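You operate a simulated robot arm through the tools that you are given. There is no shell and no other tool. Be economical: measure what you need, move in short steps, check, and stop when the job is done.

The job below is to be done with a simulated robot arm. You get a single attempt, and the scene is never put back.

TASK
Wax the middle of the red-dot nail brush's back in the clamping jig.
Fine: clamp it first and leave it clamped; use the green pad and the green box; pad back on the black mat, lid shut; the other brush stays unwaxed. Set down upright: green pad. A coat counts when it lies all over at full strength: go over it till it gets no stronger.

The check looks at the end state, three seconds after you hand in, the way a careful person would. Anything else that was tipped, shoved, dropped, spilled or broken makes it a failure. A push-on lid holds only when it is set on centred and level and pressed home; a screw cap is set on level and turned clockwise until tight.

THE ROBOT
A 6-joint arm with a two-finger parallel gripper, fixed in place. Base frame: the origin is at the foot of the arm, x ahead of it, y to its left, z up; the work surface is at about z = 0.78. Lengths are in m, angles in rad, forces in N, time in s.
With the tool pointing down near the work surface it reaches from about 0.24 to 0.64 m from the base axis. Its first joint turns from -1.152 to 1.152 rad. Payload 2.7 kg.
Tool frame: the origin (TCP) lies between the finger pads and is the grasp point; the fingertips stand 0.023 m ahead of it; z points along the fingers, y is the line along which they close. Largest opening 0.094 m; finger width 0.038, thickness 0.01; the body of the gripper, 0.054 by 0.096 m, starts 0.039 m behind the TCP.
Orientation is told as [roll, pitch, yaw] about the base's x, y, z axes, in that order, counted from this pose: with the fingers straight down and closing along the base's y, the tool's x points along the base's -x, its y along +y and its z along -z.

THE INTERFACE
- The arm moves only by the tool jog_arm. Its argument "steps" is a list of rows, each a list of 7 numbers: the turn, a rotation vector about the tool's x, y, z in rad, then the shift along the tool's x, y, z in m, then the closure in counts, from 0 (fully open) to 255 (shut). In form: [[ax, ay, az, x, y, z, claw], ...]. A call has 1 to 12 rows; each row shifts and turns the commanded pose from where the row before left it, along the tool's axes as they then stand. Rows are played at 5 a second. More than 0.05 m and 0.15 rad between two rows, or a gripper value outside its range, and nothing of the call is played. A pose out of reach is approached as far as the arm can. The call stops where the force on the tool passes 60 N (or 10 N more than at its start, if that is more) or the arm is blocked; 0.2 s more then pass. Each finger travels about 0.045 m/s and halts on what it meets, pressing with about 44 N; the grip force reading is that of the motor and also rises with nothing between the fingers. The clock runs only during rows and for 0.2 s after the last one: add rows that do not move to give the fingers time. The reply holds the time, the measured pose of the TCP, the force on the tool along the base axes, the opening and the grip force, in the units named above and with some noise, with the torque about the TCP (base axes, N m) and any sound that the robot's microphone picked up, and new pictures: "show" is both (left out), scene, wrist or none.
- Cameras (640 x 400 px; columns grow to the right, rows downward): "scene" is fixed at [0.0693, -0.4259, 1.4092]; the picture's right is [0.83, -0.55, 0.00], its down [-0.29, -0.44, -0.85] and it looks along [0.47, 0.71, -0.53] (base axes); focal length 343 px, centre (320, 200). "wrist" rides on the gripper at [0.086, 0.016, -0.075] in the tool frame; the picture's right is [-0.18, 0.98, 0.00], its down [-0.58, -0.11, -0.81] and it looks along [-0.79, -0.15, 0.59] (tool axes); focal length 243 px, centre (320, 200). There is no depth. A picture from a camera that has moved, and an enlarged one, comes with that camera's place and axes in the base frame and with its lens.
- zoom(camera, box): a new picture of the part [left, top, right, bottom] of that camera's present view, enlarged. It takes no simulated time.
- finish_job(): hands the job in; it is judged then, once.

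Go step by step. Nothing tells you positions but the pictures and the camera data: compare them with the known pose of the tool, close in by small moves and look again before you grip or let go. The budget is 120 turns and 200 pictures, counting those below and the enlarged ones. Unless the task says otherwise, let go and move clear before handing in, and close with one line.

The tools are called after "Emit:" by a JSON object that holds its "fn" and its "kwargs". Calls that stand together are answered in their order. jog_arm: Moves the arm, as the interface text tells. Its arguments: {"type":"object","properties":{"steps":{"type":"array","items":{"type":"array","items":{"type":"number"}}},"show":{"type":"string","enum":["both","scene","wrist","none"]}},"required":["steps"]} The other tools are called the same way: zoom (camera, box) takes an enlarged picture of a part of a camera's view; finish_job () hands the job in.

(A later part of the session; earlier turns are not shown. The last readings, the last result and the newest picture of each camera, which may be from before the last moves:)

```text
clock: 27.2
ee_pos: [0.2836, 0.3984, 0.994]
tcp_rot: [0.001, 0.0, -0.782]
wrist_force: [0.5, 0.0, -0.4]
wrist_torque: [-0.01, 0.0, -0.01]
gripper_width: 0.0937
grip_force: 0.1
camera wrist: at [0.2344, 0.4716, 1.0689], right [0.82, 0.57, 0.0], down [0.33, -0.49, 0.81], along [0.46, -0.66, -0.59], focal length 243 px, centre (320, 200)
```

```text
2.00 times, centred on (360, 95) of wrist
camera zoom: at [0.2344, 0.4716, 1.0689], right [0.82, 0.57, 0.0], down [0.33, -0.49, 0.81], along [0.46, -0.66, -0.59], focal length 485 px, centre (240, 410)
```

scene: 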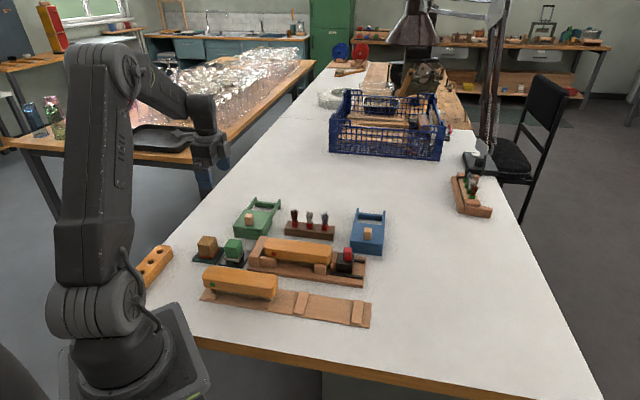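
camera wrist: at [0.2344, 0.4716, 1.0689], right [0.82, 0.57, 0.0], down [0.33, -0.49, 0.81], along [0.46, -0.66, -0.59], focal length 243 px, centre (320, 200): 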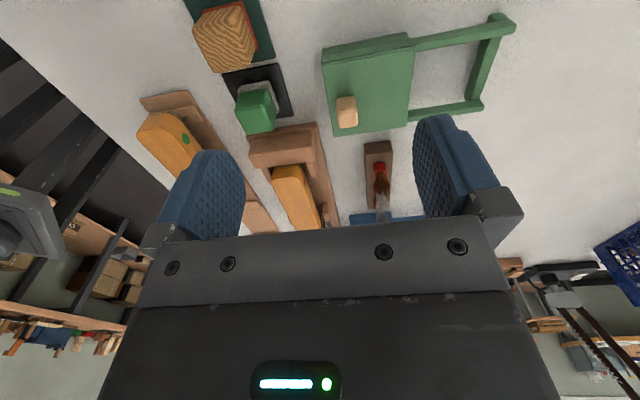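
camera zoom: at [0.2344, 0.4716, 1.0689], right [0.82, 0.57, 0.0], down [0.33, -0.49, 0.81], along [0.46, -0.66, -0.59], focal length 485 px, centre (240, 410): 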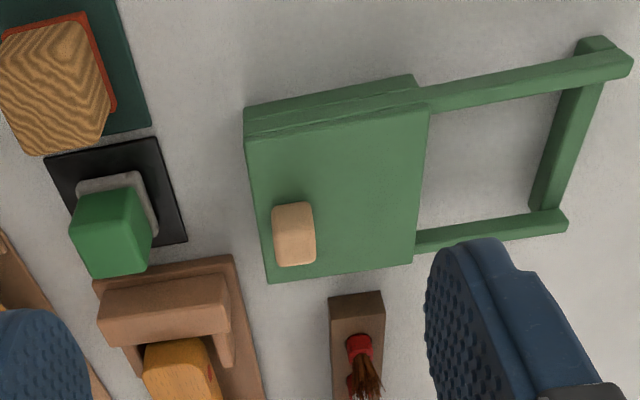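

The lid knob is at about (s −0.011, n 0.500, top z≈0.851). The lid slides along +n onto the rails. The green pad is at about (s −0.018, n 0.398, top z≈0.83). I'll go above the lid knob first.

Emit:
{"fn": "jog_arm", "kwargs": {"steps": [[0, 0, 0, -0.035, 0.009, 0, 60], [0, 0, 0, -0.035, 0.009, 0, 60], [0, 0, 0, 0, 0, 0.045, 60], [0, 0, 0, 0, 0, 0.045, 60], [0, 0, 0, 0, 0, 0, 60]]}}

Emit:
{"fn": "zoom", "kwargs": {"camera": "scene", "box": [180, 170, 340, 280]}}

```text
clock: 28.4
ee_pos: [0.3479, 0.3621, 0.9039]
tcp_rot: [0.0, -0.001, -0.783]
wrist_force: [1.1, -0.1, -0.2]
wrist_torque: [0.01, -0.01, 0.0]
gripper_width: 0.0718
grip_force: 0.0
camera wrist: at [0.2971, 0.4345, 0.9787], right [0.82, 0.57, 0.0], down [0.33, -0.49, 0.81], along [0.46, -0.66, -0.59], focal length 243 px, centre (320, 200)
```

scene: 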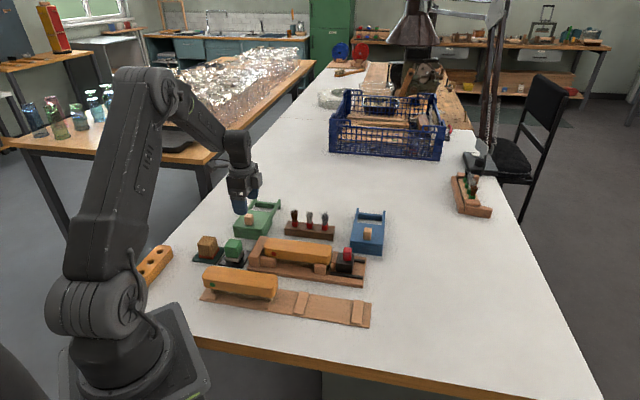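
wrist: 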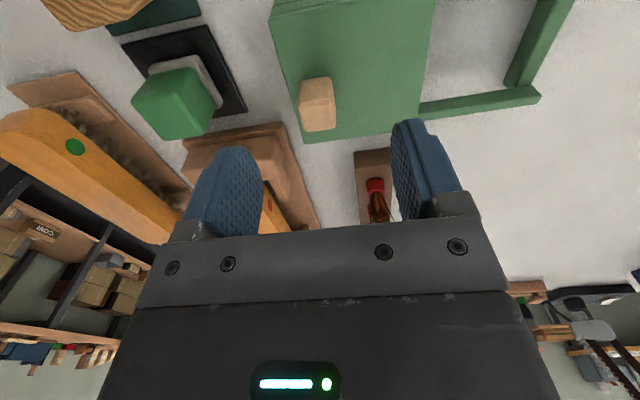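

```text
3.64 times, centred on (260, 225) of scene
camera zoom: at [0.0693, -0.4259, 1.4092], right [0.83, -0.55, 0.0], down [-0.29, -0.44, -0.85], along [0.47, 0.71, -0.53], focal length 1248 px, centre (538, 109)
```

zoom: 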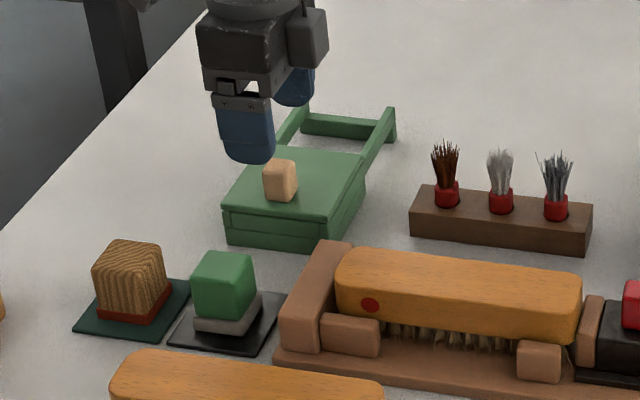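

Aligned. I'll descend and grip the lid knob.

Emit:
{"fn": "jog_arm", "kwargs": {"steps": [[0, 0, 0, 0, -0.001, 0.025, 60], [0, 0, 0, 0, 0, 0.02, 60], [0, 0, 0, 0, 0, 0, 160], [0, 0, 0, 0, 0, 0, 255], [0, 0, 0, 0, 0, 0, 255], [0, 0, 0, 0, 0, 0, 255], [0, 0, 0, 0, 0, 0, 255]], "show": "wrist"}}

Emit:
{"fn": "zoom", "kwargs": {"camera": "scene", "box": [180, 170, 340, 280]}}

```text
clock: 30.0
ee_pos: [0.3462, 0.3631, 0.8588]
tcp_rot: [0.0, -0.001, -0.783]
wrist_force: [0.3, -0.1, -0.8]
wrist_torque: [-0.03, -0.02, -0.06]
gripper_width: 0.0212
grip_force: 44.9
camera wrist: at [0.2965, 0.4343, 0.934], right [0.82, 0.57, 0.0], down [0.33, -0.49, 0.81], along [0.46, -0.66, -0.59], focal length 243 px, centre (320, 200)
```

wrist: 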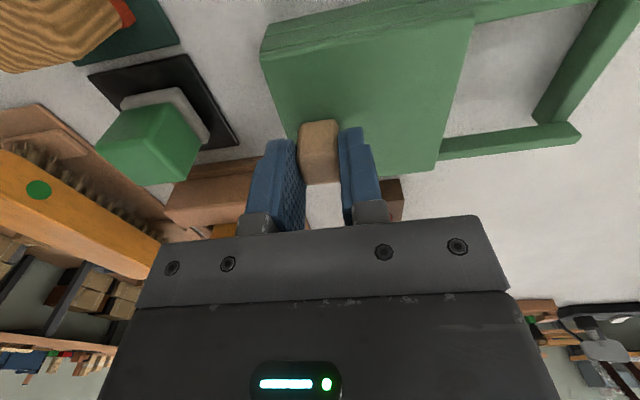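

```text
3.64 times, centred on (260, 225) of scene
camera zoom: at [0.0693, -0.4259, 1.4092], right [0.83, -0.55, 0.0], down [-0.29, -0.44, -0.85], along [0.47, 0.71, -0.53], focal length 1248 px, centre (538, 109)
```

zoom: 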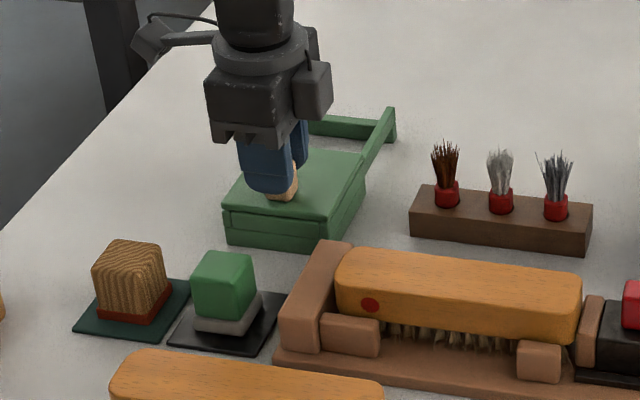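

Knob gripped. I'll slide the lid along +n in small steps.

Emit:
{"fn": "jog_arm", "kwargs": {"steps": [[0, 0, 0, 0, 0.005, 0, 255], [0, 0, 0, 0, 0.005, 0, 255], [0, 0, 0, 0, 0.01, 0, 255], [0, 0, 0, 0, 0.01, 0, 255], [0, 0, 0, 0, 0, 0, 255]], "show": "wrist"}}

Emit:
{"fn": "zoom", "kwargs": {"camera": "scene", "box": [180, 170, 340, 280]}}

```text
clock: 31.2
ee_pos: [0.3688, 0.3839, 0.8583]
tcp_rot: [0.004, 0.001, -0.784]
wrist_force: [-0.2, 0.0, 2.3]
wrist_torque: [-0.14, 0.03, -0.14]
gripper_width: 0.0212
grip_force: 44.7
camera wrist: at [0.3182, 0.456, 0.934], right [0.82, 0.57, 0.0], down [0.33, -0.49, 0.81], along [0.46, -0.66, -0.59], focal length 243 px, centre (320, 200)
```

wrist: 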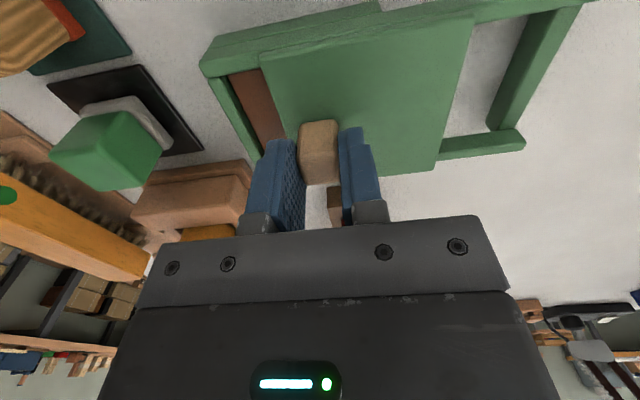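

```text
3.64 times, centred on (260, 225) of scene
camera zoom: at [0.0692, -0.4259, 1.4092], right [0.83, -0.55, 0.0], down [-0.29, -0.44, -0.85], along [0.47, 0.71, -0.53], focal length 1248 px, centre (538, 109)
```

zoom: 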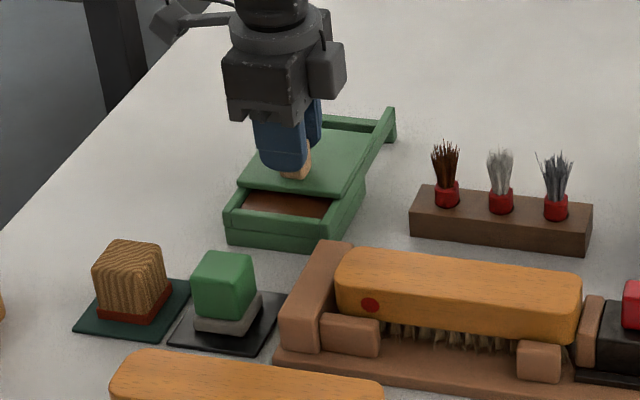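

The lid slides and brown wax shows underneath. I'll keep going until it is fully open.

Emit:
{"fn": "jog_arm", "kwargs": {"steps": [[0, 0, 0, 0, 0.01, 0, 255], [0, 0, 0, 0, 0.01, 0, 255], [0, 0, 0, 0, 0.01, 0, 255], [0, 0, 0, 0, 0.01, 0, 255], [0, 0, 0, 0, 0.004, 0, 255], [0, 0, 0, 0, 0.003, 0, 255], [0, 0, 0, 0, 0, 0, 255]], "show": "wrist"}}

Emit:
{"fn": "zoom", "kwargs": {"camera": "scene", "box": [180, 170, 340, 280]}}

```text
clock: 32.8
ee_pos: [0.4019, 0.4167, 0.8596]
tcp_rot: [0.001, 0.0, -0.785]
wrist_force: [-2.0, 2.1, 5.8]
wrist_torque: [0.0, 0.16, -0.11]
gripper_width: 0.0213
grip_force: 44.7
camera wrist: at [0.3513, 0.489, 0.934], right [0.82, 0.57, 0.0], down [0.33, -0.49, 0.81], along [0.46, -0.66, -0.59], focal length 243 px, centre (320, 200)
```

wrist: 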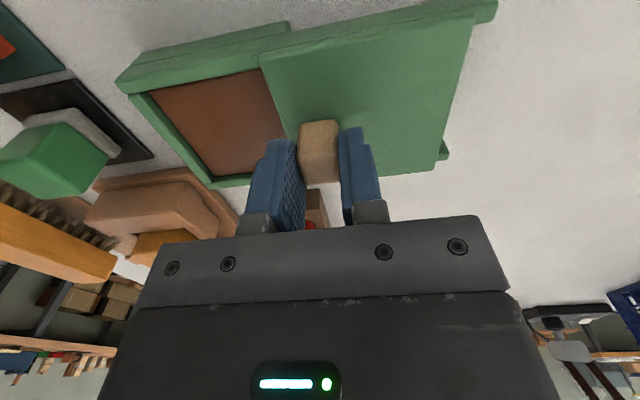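

```text
3.64 times, centred on (260, 225) of scene
camera zoom: at [0.0692, -0.426, 1.4092], right [0.83, -0.55, 0.0], down [-0.29, -0.44, -0.85], along [0.47, 0.71, -0.53], focal length 1248 px, centre (538, 109)
```

zoom: 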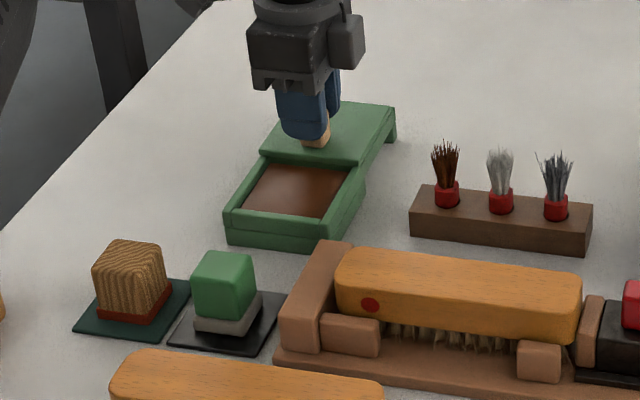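

Emit:
{"fn": "jog_arm", "kwargs": {"steps": [[0, 0, 0, 0, 0.003, 0, 255], [0, 0, 0, 0, 0.002, 0, 255], [0, 0, 0, 0, 0, 0, 255]], "show": "none"}}

```text
clock: 33.6
ee_pos: [0.4048, 0.4193, 0.8589]
tcp_rot: [0.002, -0.002, -0.785]
wrist_force: [-2.8, 2.0, 5.1]
wrist_torque: [-0.12, 0.08, -0.09]
gripper_width: 0.0212
grip_force: 44.9
```

Lid open by about 0.081 m. I'll release, rise, and go over the green pad.

Emit:
{"fn": "jog_arm", "kwargs": {"steps": [[0, 0, 0, 0, 0, 0, 180], [0, 0, 0, 0, 0, 0, 100], [0, 0, 0, 0, 0, 0, 80], [0, 0, 0, 0, 0, -0.03, 60], [0, 0, 0, 0, 0, -0.04, 40], [0, 0, 0, 0.002, -0.046, 0, 0], [0, 0, 0, 0.002, -0.046, 0, 0], [0, 0, 0, 0.002, -0.046, 0, 0], [0, 0, 0, 0.002, -0.046, 0, 0], [0, 0, 0, 0, 0, 0, 0]]}}

Emit:
{"fn": "zoom", "kwargs": {"camera": "scene", "box": [180, 170, 340, 280]}}

```text
clock: 35.8
ee_pos: [0.2703, 0.2953, 0.9271]
tcp_rot: [0.003, 0.001, -0.782]
wrist_force: [0.4, 0.5, -0.7]
wrist_torque: [-0.04, 0.01, -0.03]
gripper_width: 0.0941
grip_force: 0.0
camera wrist: at [0.2197, 0.3676, 1.003], right [0.82, 0.57, 0.0], down [0.33, -0.49, 0.81], along [0.46, -0.66, -0.59], focal length 243 px, centre (320, 200)
```

scene: 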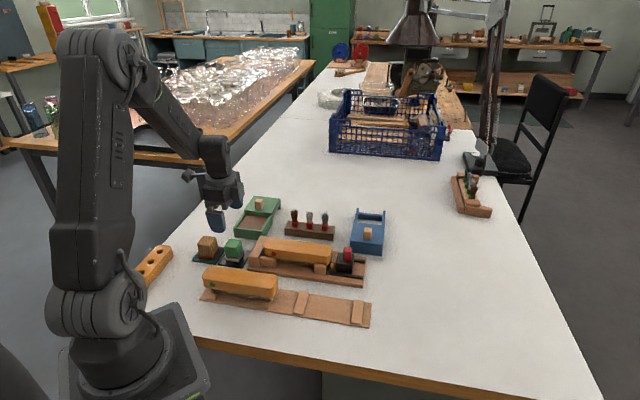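
wrist: 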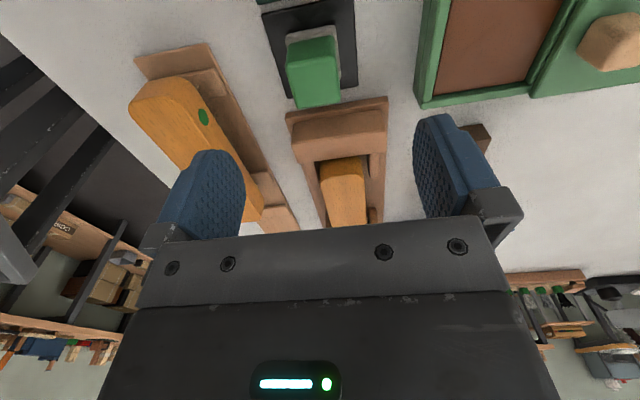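

```text
3.64 times, centred on (260, 225) of scene
camera zoom: at [0.0693, -0.4259, 1.4092], right [0.83, -0.55, 0.0], down [-0.29, -0.44, -0.85], along [0.47, 0.71, -0.53], focal length 1248 px, centre (538, 109)
```

zoom: 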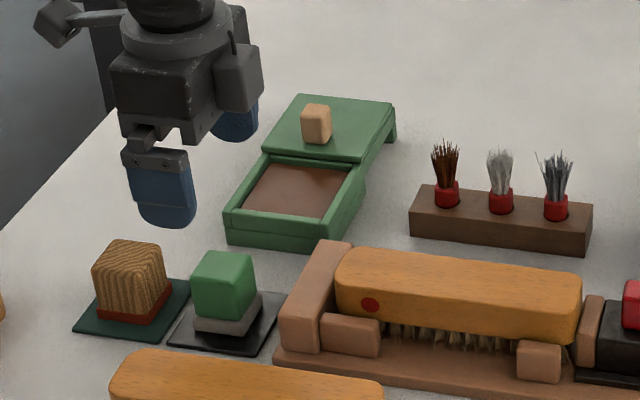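

Emit:
{"fn": "zoom", "kwargs": {"camera": "wrist", "box": [240, 0, 400, 120]}}

Emit:
{"fn": "zoom", "kwargs": {"camera": "scene", "box": [190, 225, 260, 275]}}

```text
3.33 times, centred on (320, 60) of wrist
camera zoom: at [0.2197, 0.3676, 1.003], right [0.82, 0.57, 0.0], down [0.33, -0.49, 0.81], along [0.46, -0.66, -0.59], focal length 809 px, centre (320, 667)
```

zoom: 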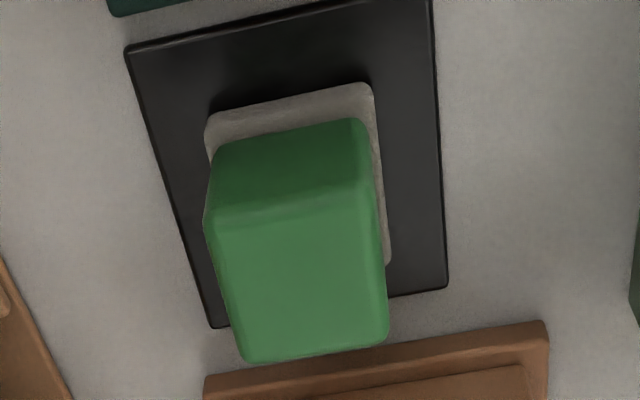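

```text
8.00 times, centred on (225, 250) of scene
camera zoom: at [0.0693, -0.4259, 1.4092], right [0.83, -0.55, 0.0], down [-0.29, -0.44, -0.85], along [0.47, 0.71, -0.53], focal length 2744 px, centre (1080, -200)
```

zoom: 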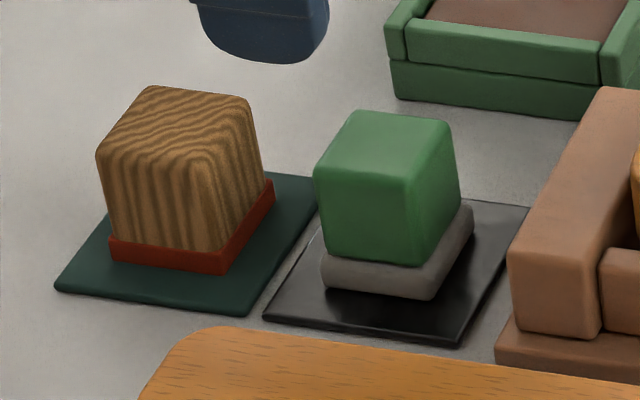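

The pad block is about 0.036 m wide, at s≈−0.016, n≈0.395, top z≈0.835, with the grey felt beneath it. I'll centre over it and descend partway, then check.

Emit:
{"fn": "jog_arm", "kwargs": {"steps": [[0, 0, 0, -0.002, -0.005, 0.02, 0], [0, 0, 0, 0, 0, 0.03, 0], [0, 0, 0, 0, 0, 0.03, 0], [0, 0, 0, 0, 0, 0.012, 0], [0, 0, 0, 0, 0, 0, 0]]}}

Emit:
{"fn": "zoom", "kwargs": {"camera": "scene", "box": [180, 210, 280, 280]}}

```text
clock: 37.0
ee_pos: [0.2666, 0.2913, 0.837]
tcp_rot: [0.002, -0.001, -0.783]
wrist_force: [-0.5, -0.1, 0.2]
wrist_torque: [0.0, -0.01, 0.02]
gripper_width: 0.0942
grip_force: 0.0
camera wrist: at [0.2174, 0.3629, 0.9111], right [0.82, 0.57, 0.0], down [0.33, -0.49, 0.81], along [0.46, -0.66, -0.59], focal length 243 px, centre (320, 200)
```

scene: 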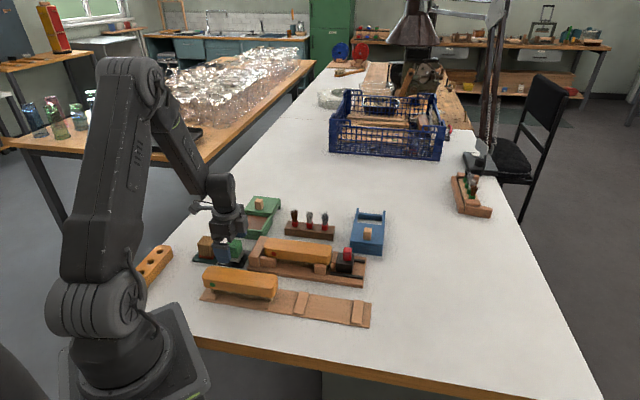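
wrist: 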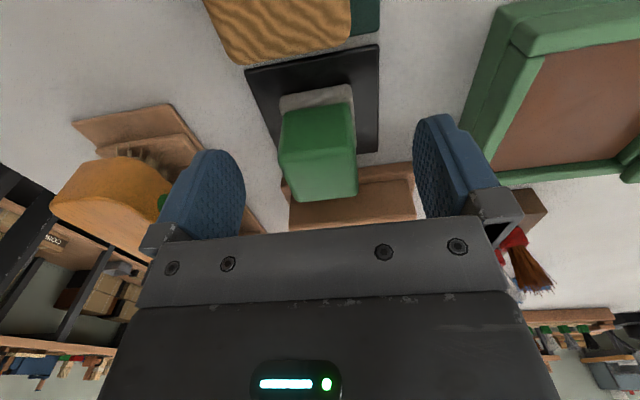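

```text
5.71 times, centred on (230, 245) of scene
camera zoom: at [0.0693, -0.4259, 1.4092], right [0.83, -0.55, 0.0], down [-0.29, -0.44, -0.85], along [0.47, 0.71, -0.53], focal length 1960 px, centre (834, -57)
```

zoom: 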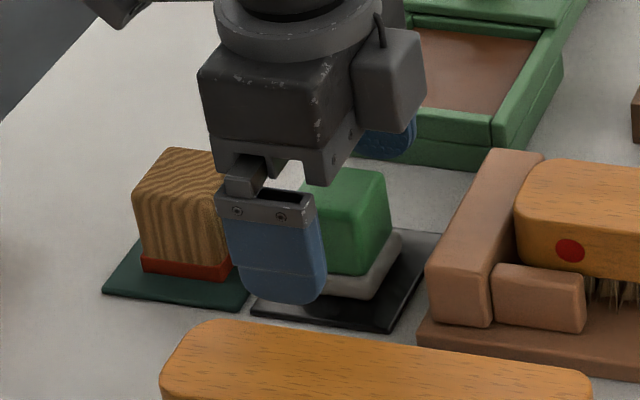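

Centred. I'll descend the last bit and close on the green block.

Emit:
{"fn": "jog_arm", "kwargs": {"steps": [[0, 0, 0, 0, 0.001, 0.007, 0], [0, 0, 0, 0, 0, 0.006, 0], [0, 0, 0, 0, 0, 0, 100], [0, 0, 0, 0, 0, 0, 150], [0, 0, 0, 0, 0, 0, 255], [0, 0, 0, 0, 0, 0, 255], [0, 0, 0, 0, 0, 0, 255], [0, 0, 0, 0, 0, 0, 255]], "show": "wrist"}}

Emit:
{"fn": "zoom", "kwargs": {"camera": "scene", "box": [180, 210, 280, 280]}}

```text
clock: 38.8
ee_pos: [0.2687, 0.292, 0.8237]
tcp_rot: [0.001, -0.002, -0.784]
wrist_force: [0.4, 0.1, -0.4]
wrist_torque: [-0.01, 0.03, -0.01]
gripper_width: 0.0348
grip_force: 43.4
camera wrist: at [0.2181, 0.3638, 0.8984], right [0.82, 0.57, 0.0], down [0.33, -0.49, 0.81], along [0.46, -0.66, -0.59], focal length 243 px, centre (320, 200)
```

wrist: 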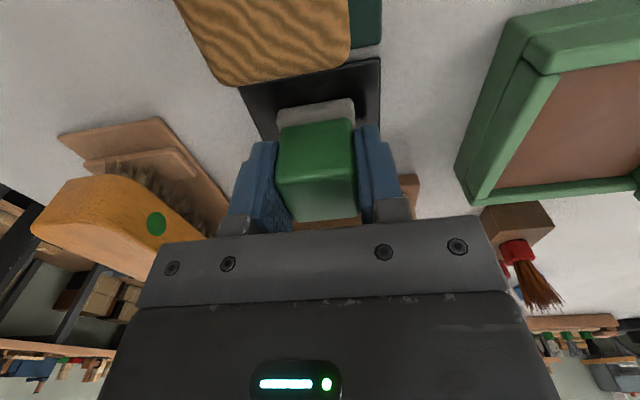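

```text
5.71 times, centred on (230, 245) of scene
camera zoom: at [0.0693, -0.4259, 1.4092], right [0.83, -0.55, 0.0], down [-0.29, -0.44, -0.85], along [0.47, 0.71, -0.53], focal length 1960 px, centre (834, -57)
```

zoom: 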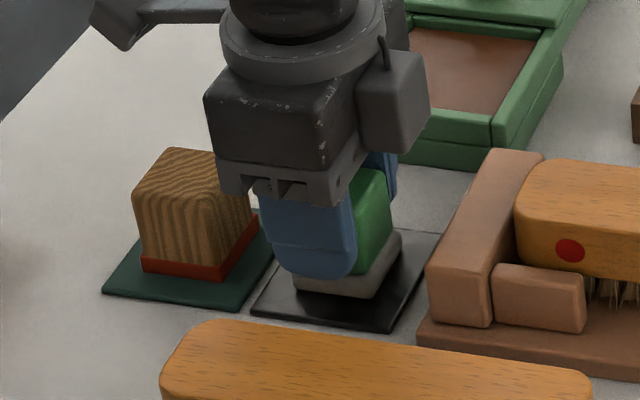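

Pad held: home TCP (0.2687, 0.292, 0.8237). I'll lift and go over the wax in the green box.

Emit:
{"fn": "jog_arm", "kwargs": {"steps": [[0, 0, 0, 0, 0, -0.02, 255], [0, 0, 0, 0, 0, -0.035, 255], [0, 0, 0, 0, 0, -0.03, 255], [0, 0, 0, -0.002, 0.042, 0, 255], [0, 0, 0, -0.002, 0.042, 0, 255], [0, 0, 0, -0.001, 0.04, 0, 255], [0, 0, 0, 0, 0, 0.025, 255], [0, 0, 0, 0, 0, 0, 255]]}}

Emit:
{"fn": "zoom", "kwargs": {"camera": "scene", "box": [180, 170, 340, 280]}}

```text
clock: 40.6
ee_pos: [0.3591, 0.376, 0.8843]
tcp_rot: [0.003, -0.002, -0.784]
wrist_force: [-0.2, -1.1, -0.9]
wrist_torque: [-0.01, 0.01, 0.01]
gripper_width: 0.0349
grip_force: 43.9
camera wrist: at [0.3096, 0.4473, 0.9585], right [0.82, 0.57, 0.0], down [0.33, -0.49, 0.81], along [0.46, -0.66, -0.59], focal length 243 px, centre (320, 200)
```

scene: 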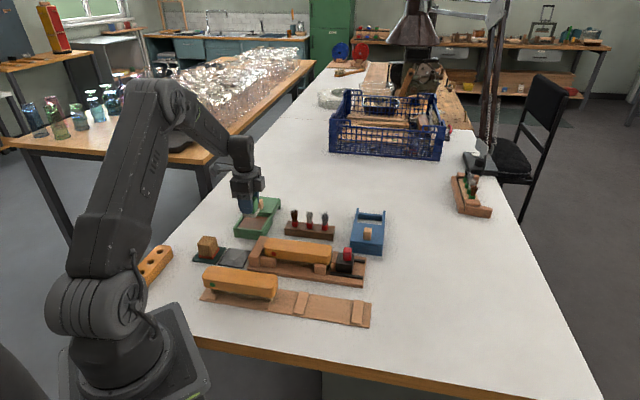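
wrist: 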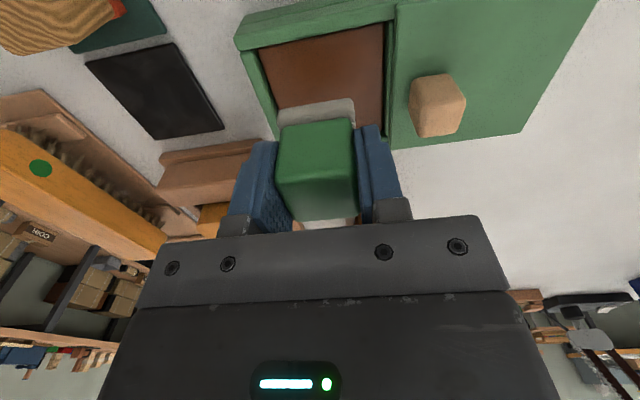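

```text
3.64 times, centred on (260, 225) of scene
camera zoom: at [0.0693, -0.4259, 1.4092], right [0.83, -0.55, 0.0], down [-0.29, -0.44, -0.85], along [0.47, 0.71, -0.53], focal length 1248 px, centre (538, 109)
```

zoom: 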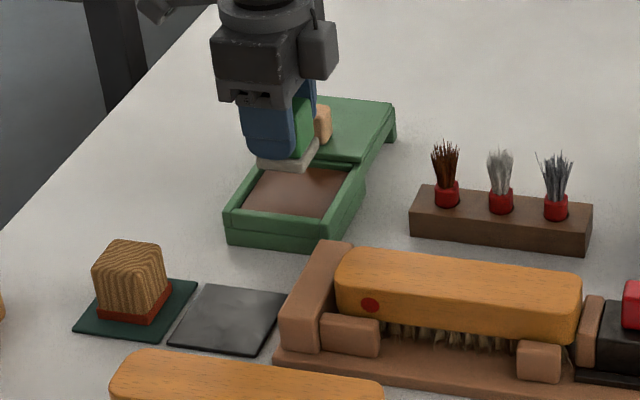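

Pad is over the wax. I'll lower gently.

Emit:
{"fn": "jog_arm", "kwargs": {"steps": [[0, 0, 0, 0, 0, 0.01, 255], [0, 0, 0, 0, 0, 0.01, 255], [0, 0, 0, 0, 0, 0.005, 255], [0, 0, 0, 0, 0, 0, 255]], "show": "wrist"}}

Emit:
{"fn": "zoom", "kwargs": {"camera": "scene", "box": [220, 180, 300, 240]}}

```text
clock: 41.6
ee_pos: [0.3597, 0.3765, 0.8582]
tcp_rot: [0.001, 0.0, -0.784]
wrist_force: [-0.3, -0.8, 0.5]
wrist_torque: [-0.02, 0.01, -0.02]
gripper_width: 0.0352
grip_force: 43.9
camera wrist: at [0.3095, 0.4477, 0.9334], right [0.82, 0.57, 0.0], down [0.33, -0.49, 0.81], along [0.46, -0.66, -0.59], focal length 243 px, centre (320, 200)
```

wrist: 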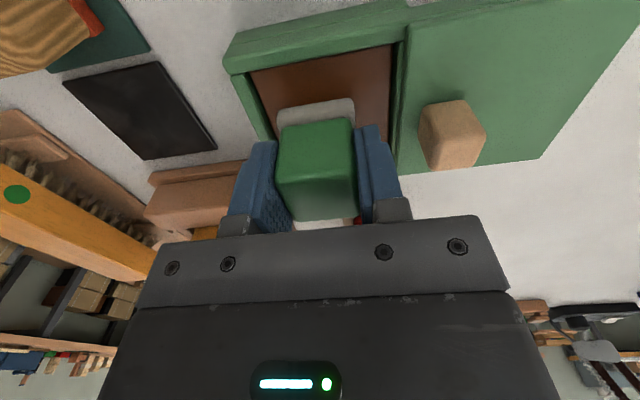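

```text
6.67 times, centred on (260, 210) of scene
camera zoom: at [0.0693, -0.4259, 1.4092], right [0.83, -0.55, 0.0], down [-0.29, -0.44, -0.85], along [0.47, 0.71, -0.53], focal length 2287 px, centre (720, 133)
```

zoom: 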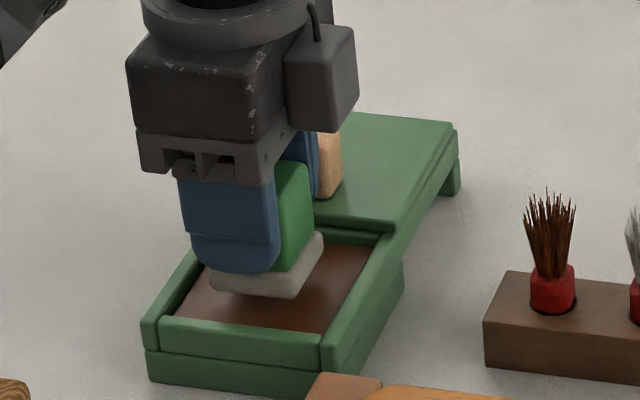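

Emit:
{"fn": "jog_arm", "kwargs": {"steps": [[0, 0, 0, 0, 0.005, 0, 255], [0, 0, 0, 0, 0, 0.003, 255], [0, 0, 0, 0, 0, 0.003, 255], [0, 0, 0, 0, 0, 0.002, 255], [0, 0, 0, 0, 0, 0, 255]], "show": "none"}}

Emit:
{"fn": "zoom", "kwargs": {"camera": "scene", "box": [220, 180, 300, 240]}}

```text
clock: 42.8
ee_pos: [0.3626, 0.3798, 0.8507]
tcp_rot: [0.002, 0.0, -0.784]
wrist_force: [-0.1, -0.3, 0.2]
wrist_torque: [-0.03, -0.01, 0.01]
gripper_width: 0.0348
grip_force: 43.7
```

```text
6.67 times, centred on (260, 210) of scene
camera zoom: at [0.0693, -0.4259, 1.4092], right [0.83, -0.55, 0.0], down [-0.29, -0.44, -0.85], along [0.47, 0.71, -0.53], focal length 2287 px, centre (720, 133)
```

zoom: 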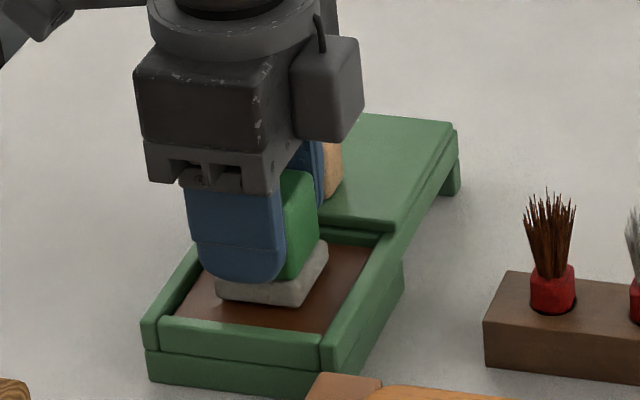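

Emit:
{"fn": "jog_arm", "kwargs": {"steps": [[0, 0, 0, 0, 0, 0.002, 255], [0, 0, 0, 0, 0, 0.002, 255], [0, 0, 0, 0, 0, 0.001, 255], [0, 0, 0, 0, 0, 0, 255]], "show": "none"}}

```text
clock: 43.8
ee_pos: [0.3628, 0.3798, 0.8491]
tcp_rot: [0.007, 0.0, -0.783]
wrist_force: [-6.4, -9.8, 35.8]
wrist_torque: [-0.56, 0.31, -0.03]
gripper_width: 0.0347
grip_force: 44.1
```

Contact with wax at z≈0.849. I'll back off to light pressure and rub the pad around.

Emit:
{"fn": "jog_arm", "kwargs": {"steps": [[0, 0, 0, 0, 0, -0.0025, 255], [0, 0, 0, 0.01, 0, 0, 255], [0, 0, 0, -0.01, 0, 0, 255], [0, 0, 0, -0.01, 0, 0, 255], [0, 0, 0, 0.01, 0, 0, 255], [0, 0, 0, 0, 0, 0, 255]], "show": "none"}}

Emit:
{"fn": "zoom", "kwargs": {"camera": "scene", "box": [220, 180, 300, 240]}}

```text
clock: 45.2
ee_pos: [0.3626, 0.3783, 0.8474]
tcp_rot: [0.002, -0.001, -0.781]
wrist_force: [5.1, -4.8, 15.8]
wrist_torque: [-0.14, -0.2, -0.02]
gripper_width: 0.0351
grip_force: 44.8
```

```text
6.67 times, centred on (260, 210) of scene
camera zoom: at [0.0692, -0.4262, 1.4091], right [0.83, -0.55, 0.0], down [-0.29, -0.44, -0.85], along [0.47, 0.71, -0.53], focal length 2287 px, centre (720, 133)
```

zoom: 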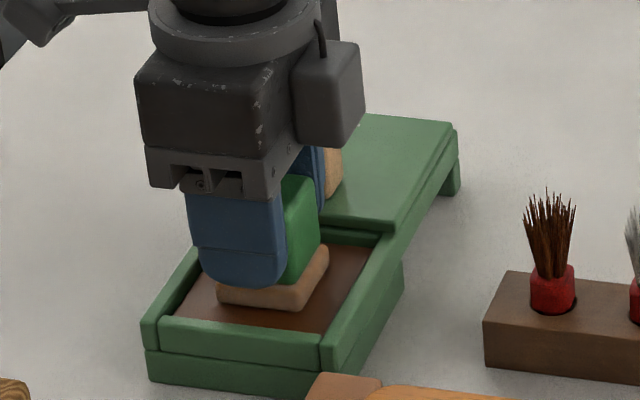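

The felt is picking up wax. I'll rub a few more strokes to load it fully.

Emit:
{"fn": "jog_arm", "kwargs": {"steps": [[0, 0, 0, 0.01, 0, 0, 255], [0, 0, 0, -0.01, 0, 0, 255], [0, 0, 0, -0.01, 0, 0, 255], [0, 0, 0, 0.01, 0, 0, 255], [0, 0, 0, 0.01, 0, 0, 255], [0, 0, 0, -0.01, 0, 0, 255], [0, 0, 0, -0.01, 0, 0, 255], [0, 0, 0, 0.01, 0, 0, 255], [0, 0, 0, 0, 0, 0, 255]], "show": "none"}}

Emit:
{"fn": "zoom", "kwargs": {"camera": "scene", "box": [220, 180, 300, 240]}}

```text
clock: 47.2
ee_pos: [0.3619, 0.3794, 0.8484]
tcp_rot: [0.002, -0.001, -0.785]
wrist_force: [5.0, -4.7, 16.6]
wrist_torque: [-0.15, -0.14, 0.0]
gripper_width: 0.0352
grip_force: 44.4
```

```text
6.67 times, centred on (260, 210) of scene
camera zoom: at [0.0692, -0.4262, 1.4091], right [0.83, -0.55, 0.0], down [-0.29, -0.44, -0.85], along [0.47, 0.71, -0.53], focal length 2287 px, centre (720, 133)
```

zoom: 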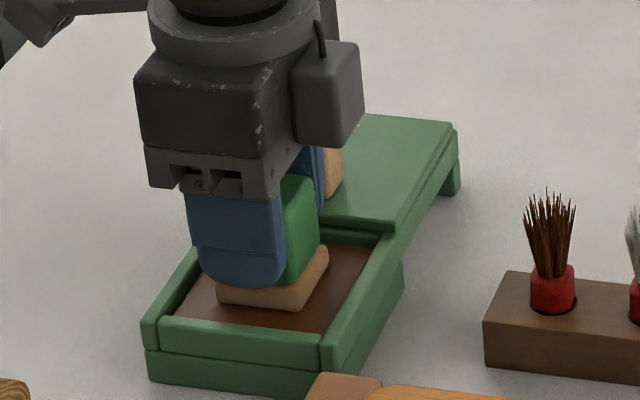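

The felt colour is no longer changing, so it is loaded. I'll lift and carry it over the middle of the clamped brush, avoiding the brush holder.

Emit:
{"fn": "jog_arm", "kwargs": {"steps": [[0, 0, 0, 0, 0, -0.02, 255], [0, 0, 0, 0, 0, -0.035, 255], [0, 0, 0, 0, 0, -0.035, 255], [0, 0, 0, 0, -0.04, 0, 255], [0, 0, 0, 0, -0.04, 0, 255], [0, 0, 0, 0, -0.041, 0, 255], [0, 0, 0, -0.042, 0, 0, 255], [0, 0, 0, -0.042, 0, 0, 255], [0, 0, 0, -0.042, 0, 0, 255], [0, 0, 0, -0.043, 0, 0, 255], [0, 0, 0, 0, 0, 0.02, 255], [0, 0, 0, 0, 0, 0, 255]]}}

Emit:
{"fn": "zoom", "kwargs": {"camera": "scene", "box": [230, 200, 380, 300]}}

```text
clock: 49.8
ee_pos: [0.3963, 0.1736, 0.9187]
tcp_rot: [0.001, -0.001, -0.782]
wrist_force: [0.3, -0.3, -0.6]
wrist_torque: [-0.02, -0.03, -0.01]
gripper_width: 0.0348
grip_force: 43.9
camera wrist: at [0.3474, 0.2455, 0.993], right [0.82, 0.57, 0.0], down [0.33, -0.49, 0.81], along [0.46, -0.66, -0.59], focal length 243 px, centre (320, 200)
```

scene: 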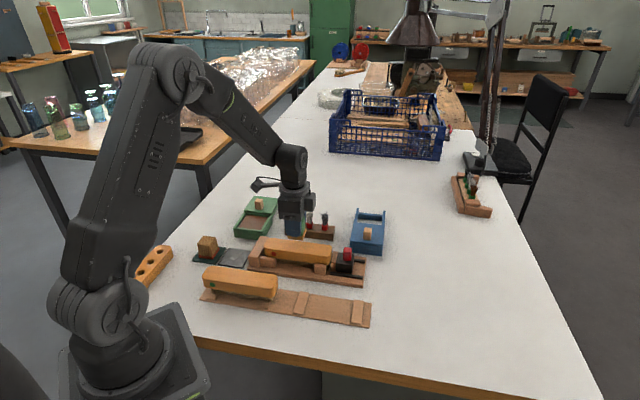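
wrist: 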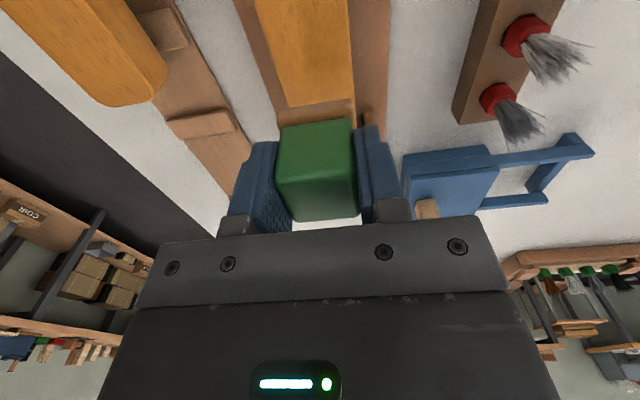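

```text
4.00 times, centred on (305, 250) of scene
camera zoom: at [0.0693, -0.4259, 1.4092], right [0.83, -0.55, 0.0], down [-0.29, -0.44, -0.85], along [0.47, 0.71, -0.53], focal length 1372 px, centre (380, 0)
```

zoom: 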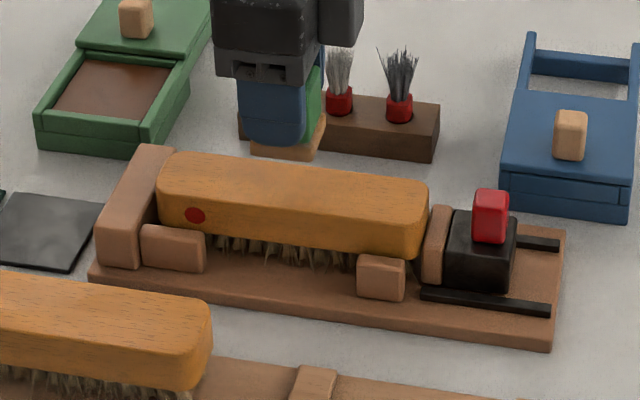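

Pad is over the brush's middle at (s≈0.157, n≈0.403). I'll lower it to contact.

Emit:
{"fn": "jog_arm", "kwargs": {"steps": [[0, 0, 0, 0, 0, 0.012, 255], [0, 0, 0, 0, 0, 0.012, 255], [0, 0, 0, 0, 0, 0.004, 255], [0, 0, 0, 0, 0, 0, 255]], "show": "none"}}

Emit:
{"fn": "zoom", "kwargs": {"camera": "scene", "box": [250, 220, 350, 290]}}

```text
clock: 50.8
ee_pos: [0.3974, 0.1734, 0.8895]
tcp_rot: [0.002, -0.001, -0.782]
wrist_force: [-0.5, 0.1, -0.4]
wrist_torque: [0.02, -0.03, -0.03]
gripper_width: 0.0349
grip_force: 43.9
```

```text
5.71 times, centred on (300, 255) of scene
camera zoom: at [0.0693, -0.4259, 1.4092], right [0.83, -0.55, 0.0], down [-0.29, -0.44, -0.85], along [0.47, 0.71, -0.53], focal length 1960 px, centre (434, -114)
```

zoom: 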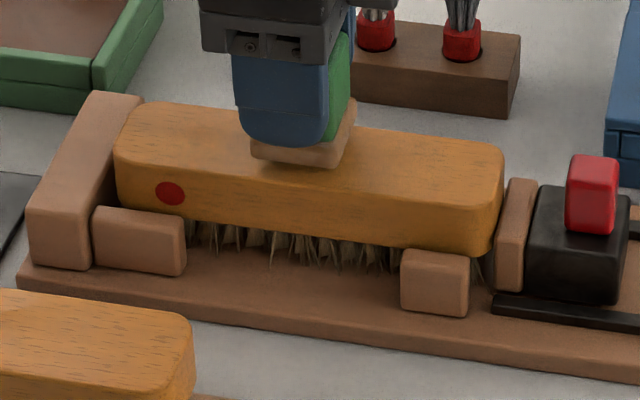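

Emit:
{"fn": "jog_arm", "kwargs": {"steps": [[0, 0, 0, 0, 0, 0.002, 255], [0, 0, 0, 0, 0, 0.002, 255], [0, 0, 0, 0, 0, 0.001, 255], [0, 0, 0, 0, 0, 0, 255]], "show": "none"}}

```text
clock: 51.8
ee_pos: [0.396, 0.1744, 0.8862]
tcp_rot: [0.002, 0.001, -0.784]
wrist_force: [-0.6, 0.3, -0.1]
wrist_torque: [-0.02, -0.01, 0.01]
gripper_width: 0.0351
grip_force: 43.7
```

Emit:
{"fn": "jog_arm", "kwargs": {"steps": [[0, 0, 0, 0, 0, 0.0015, 255], [0, 0, 0, 0, 0, 0.0015, 255], [0, 0, 0, 0, 0, 0, 255]], "show": "none"}}

Emit:
{"fn": "zoom", "kwargs": {"camera": "scene", "box": [250, 220, 350, 290]}}

```text
clock: 52.6
ee_pos: [0.3978, 0.1746, 0.8838]
tcp_rot: [0.003, -0.002, -0.783]
wrist_force: [-3.3, -2.0, 13.2]
wrist_torque: [-0.15, 0.21, 0.04]
gripper_width: 0.0348
grip_force: 44.3
```

```text
5.71 times, centred on (300, 255) of scene
camera zoom: at [0.069, -0.426, 1.4092], right [0.83, -0.55, 0.0], down [-0.29, -0.44, -0.85], along [0.47, 0.71, -0.53], focal length 1960 px, centre (434, -114)
```

zoom: 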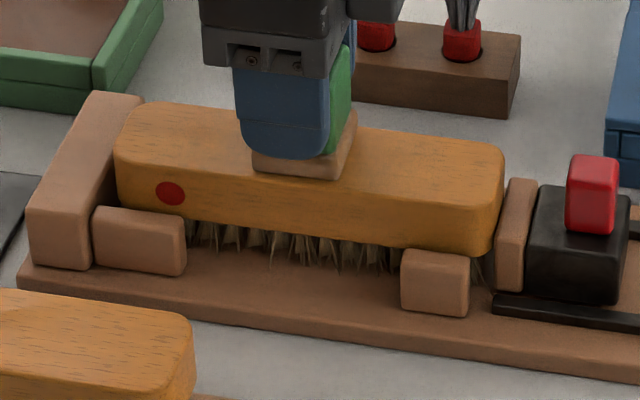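

Contact at about 13 N. I'll make the first strokes along the back, then lift and look.

Emit:
{"fn": "jog_arm", "kwargs": {"steps": [[0, 0, 0, 0.01, 0, 0, 255], [0, 0, 0, -0.01, 0, 0, 255], [0, 0, 0, -0.01, 0, 0, 255], [0, 0, 0, 0.01, 0, 0, 255], [0, 0, 0, 0.01, 0, 0, 255], [0, 0, 0, -0.01, 0, 0, 255], [0, 0, 0, -0.01, 0, 0, 255], [0, 0, 0, 0.01, 0, 0, 255], [0, 0, 0, 0, 0, -0.02, 255], [0, 0, 0, 0, 0, -0.03, 255], [0, 0, 0, 0.04, 0, -0.01, 255], [0, 0, 0, 0.0, 0, 0, 255]], "show": "wrist"}}

Emit:
{"fn": "zoom", "kwargs": {"camera": "scene", "box": [250, 220, 350, 290]}}

```text
clock: 55.2
ee_pos: [0.3675, 0.2025, 0.9437]
tcp_rot: [-0.001, -0.001, -0.785]
wrist_force: [0.4, 0.1, 0.6]
wrist_torque: [0.03, -0.02, 0.01]
gripper_width: 0.0347
grip_force: 43.7
camera wrist: at [0.3183, 0.2737, 1.0172], right [0.82, 0.57, 0.0], down [0.33, -0.49, 0.81], along [0.46, -0.66, -0.59], focal length 243 px, centre (320, 200)
```

wrist: 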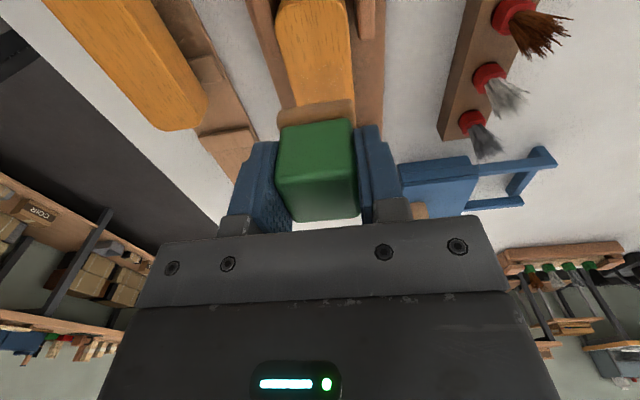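

```text
5.71 times, centred on (300, 255) of scene
camera zoom: at [0.0693, -0.4259, 1.4092], right [0.83, -0.55, 0.0], down [-0.29, -0.44, -0.85], along [0.47, 0.71, -0.53], focal length 1960 px, centre (434, -114)
```

zoom: 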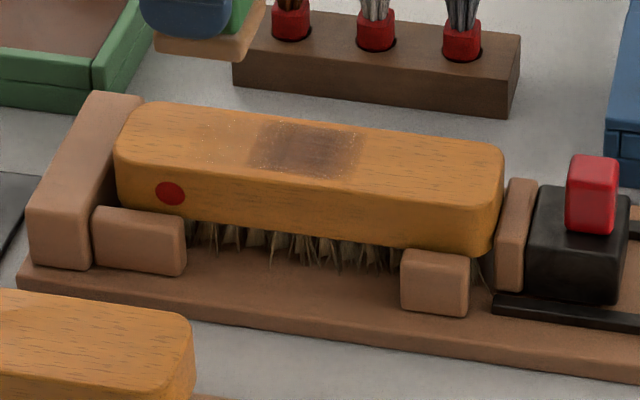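

Emit:
{"fn": "zoom", "kwargs": {"camera": "scene", "box": [280, 235, 325, 263]}}

```text
14.22 times, centred on (302, 249) of scene
camera zoom: at [0.0693, -0.4259, 1.4092], right [0.83, -0.55, 0.0], down [-0.29, -0.44, -0.85], along [0.47, 0.71, -0.53], focal length 4879 px, centre (569, -497)
```

zoom: 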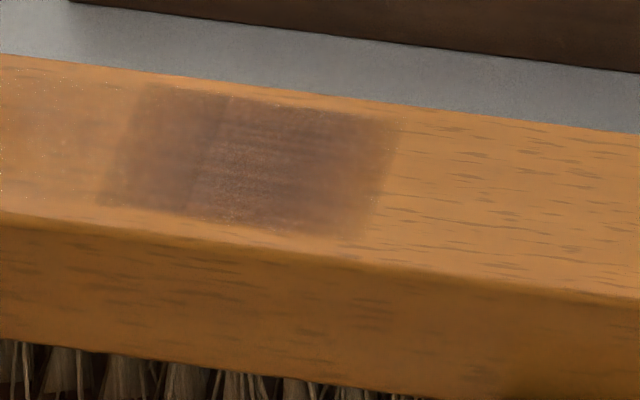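

A dark patch is forming in the middle. I'll do more passes with slight sideways offsets and compare.

Emit:
{"fn": "jog_arm", "kwargs": {"steps": [[0, 0, 0, -0.04, 0, 0.01, 255], [0, 0, 0, 0, 0, 0.03, 255], [0, 0, 0, 0, 0.003, 0.02, 255], [0, 0, 0, 0.01, 0, 0, 255], [0, 0, 0, -0.01, 0, 0, 255], [0, 0, 0, -0.01, 0, 0, 255], [0, 0, 0, 0, -0.006, 0, 255], [0, 0, 0, 0.01, 0, 0, 255], [0, 0, 0, 0.01, 0, 0, 255], [0, 0, 0, -0.01, 0, 0, 255], [0, 0, 0, 0, 0.003, 0, 255], [0, 0, 0, 0, 0, 0, 255]], "show": "none"}}

Emit:
{"fn": "jog_arm", "kwargs": {"steps": [[0, 0, 0, 0.01, 0, 0, 255], [0, 0, 0, -0.01, 0, 0, 255], [0, 0, 0, -0.01, 0, 0, 255], [0, 0, 0, 0.01, 0, 0, 255], [0, 0, 0, 0, 0, -0.02, 255], [0, 0, 0, 0, 0, -0.03, 255], [0, 0, 0, 0.04, 0, -0.01, 255], [0, 0, 0, 0.0, 0, 0, 255]], "show": "none"}}

Emit:
{"fn": "zoom", "kwargs": {"camera": "scene", "box": [280, 235, 325, 263]}}

```text
clock: 57.8
ee_pos: [0.3966, 0.1748, 0.8835]
tcp_rot: [-0.001, 0.001, -0.782]
wrist_force: [-12.9, -2.5, 30.5]
wrist_torque: [-0.22, 0.41, -0.04]
gripper_width: 0.0349
grip_force: 43.9
```

```text
clock: 59.6
ee_pos: [0.3673, 0.2027, 0.9414]
tcp_rot: [0.002, 0.0, -0.784]
wrist_force: [-0.3, 0.9, -1.0]
wrist_torque: [0.03, 0.02, -0.01]
gripper_width: 0.0349
grip_force: 44.1
```

```text
14.22 times, centred on (302, 249) of scene
camera zoom: at [0.0693, -0.4259, 1.4092], right [0.83, -0.55, 0.0], down [-0.29, -0.44, -0.85], along [0.47, 0.71, -0.53], focal length 4879 px, centre (569, -497)
```

zoom: 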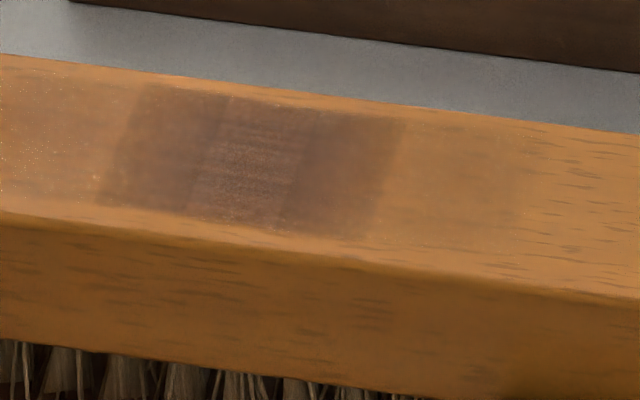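

The coat is building and the pad is probably running low. I'll reload it in the green box.

Emit:
{"fn": "jog_arm", "kwargs": {"steps": [[0, 0, 0, 0.043, 0, 0, 255], [0, 0, 0, 0.043, 0, 0, 255], [0, 0, 0, 0.043, 0, 0, 255], [0, 0, 0, 0, 0.04, 0, 255], [0, 0, 0, 0, 0.04, 0, 255], [0, 0, 0, 0, 0.041, 0, 255], [0, 0, 0, 0, 0, 0.03, 255], [0, 0, 0, 0, 0, 0.03, 255], [0, 0, 0, 0, 0, 0.025, 255], [0, 0, 0, 0, 0, 0, 255]], "show": "none"}}

Emit:
{"fn": "zoom", "kwargs": {"camera": "scene", "box": [220, 180, 300, 240]}}

```text
clock: 61.8
ee_pos: [0.3621, 0.3804, 0.8568]
tcp_rot: [0.0, 0.0, -0.785]
wrist_force: [0.1, 0.2, -0.2]
wrist_torque: [0.01, 0.01, 0.01]
gripper_width: 0.0351
grip_force: 43.3
```

```text
6.67 times, centred on (260, 210) of scene
camera zoom: at [0.0693, -0.4259, 1.4092], right [0.83, -0.55, 0.0], down [-0.29, -0.44, -0.85], along [0.47, 0.71, -0.53], focal length 2287 px, centre (720, 133)
```

zoom: 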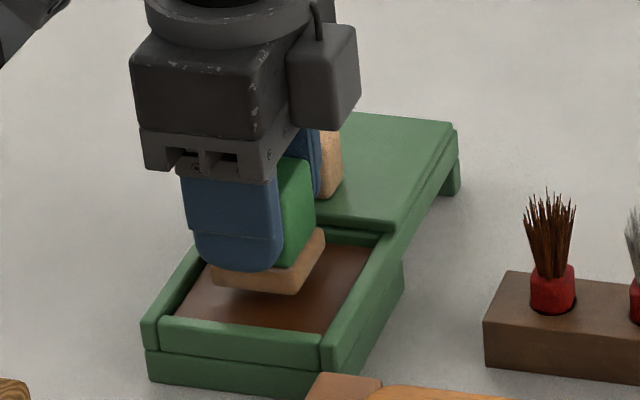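

Emit:
{"fn": "jog_arm", "kwargs": {"steps": [[0, 0, 0, 0, 0, 0.005, 255], [0, 0, 0, 0, 0, 0.0035, 255], [0, 0, 0, 0.01, 0, 0, 255], [0, 0, 0, -0.01, 0, 0, 255], [0, 0, 0, -0.01, 0, 0, 255], [0, 0, 0, 0.01, 0, 0, 255], [0, 0, 0, 0.01, 0, 0, 255], [0, 0, 0, -0.01, 0, 0, 255], [0, 0, 0, -0.01, 0, 0, 255], [0, 0, 0, 0.01, 0, 0, 255], [0, 0, 0, 0, 0, 0, 255]], "show": "none"}}

```text
clock: 64.2
ee_pos: [0.3627, 0.3795, 0.8483]
tcp_rot: [0.003, 0.001, -0.783]
wrist_force: [0.4, 0.2, 0.1]
wrist_torque: [-0.01, -0.01, -0.01]
gripper_width: 0.0347
grip_force: 44.2
```

Not quite touching. I'll lower a bit more, then rub.

Emit:
{"fn": "jog_arm", "kwargs": {"steps": [[0, 0, 0, 0, 0, 0.001, 255], [0, 0, 0, 0, 0, 0.001, 255], [0, 0, 0, 0, 0, 0, 255]], "show": "none"}}

```text
clock: 65.0
ee_pos: [0.3621, 0.3804, 0.8475]
tcp_rot: [0.005, 0.0, -0.783]
wrist_force: [-2.2, -1.4, 12.7]
wrist_torque: [-0.23, 0.16, -0.05]
gripper_width: 0.035
grip_force: 43.7
```

Emit:
{"fn": "jog_arm", "kwargs": {"steps": [[0, 0, 0, 0.01, 0, 0, 255], [0, 0, 0, -0.01, 0, 0, 255], [0, 0, 0, -0.01, 0, 0, 255], [0, 0, 0, 0.01, 0, 0, 255], [0, 0, 0, 0.01, 0, 0, 255], [0, 0, 0, -0.01, 0, 0, 255], [0, 0, 0, -0.01, 0, 0, 255], [0, 0, 0, 0.01, 0, 0, 255], [0, 0, 0, 0, 0, 0, 255]], "show": "none"}}

Emit:
{"fn": "jog_arm", "kwargs": {"steps": [[0, 0, 0, 0, 0, -0.02, 255], [0, 0, 0, 0, 0, -0.035, 255], [0, 0, 0, 0, 0, -0.035, 255], [0, 0, 0, 0, -0.04, 0, 255], [0, 0, 0, 0, -0.04, 0, 255], [0, 0, 0, 0, -0.041, 0, 255], [0, 0, 0, -0.042, 0, 0, 255], [0, 0, 0, -0.042, 0, 0, 255], [0, 0, 0, -0.042, 0, 0, 255], [0, 0, 0, -0.044, 0, 0, 255], [0, 0, 0, 0, 0, 0.035, 255], [0, 0, 0, 0, 0, 0, 255]], "show": "none"}}

```text
clock: 67.0
ee_pos: [0.3625, 0.3787, 0.8479]
tcp_rot: [0.002, -0.001, -0.782]
wrist_force: [6.9, -5.2, 21.1]
wrist_torque: [-0.26, -0.17, 0.07]
gripper_width: 0.035
grip_force: 43.9
```

```text
clock: 69.6
ee_pos: [0.3967, 0.1741, 0.9025]
tcp_rot: [0.001, -0.001, -0.784]
wrist_force: [0.4, -0.1, -0.2]
wrist_torque: [0.0, 0.03, 0.0]
gripper_width: 0.035
grip_force: 44.0
```

Pad reloaded and back over the brush. Down to contact and stroke again.

Emit:
{"fn": "jog_arm", "kwargs": {"steps": [[0, 0, 0, -0.001, 0, 0.014, 255], [0, 0, 0, 0, 0, 0.003, 255], [0, 0, 0, 0, 0, 0.002, 255], [0, 0, 0, 0, 0, 0, 255]], "show": "none"}}

```text
clock: 70.6
ee_pos: [0.3973, 0.1723, 0.883]
tcp_rot: [0.003, 0.0, -0.783]
wrist_force: [-0.7, 0.4, 3.9]
wrist_torque: [-0.01, 0.09, -0.01]
gripper_width: 0.0351
grip_force: 44.0
```

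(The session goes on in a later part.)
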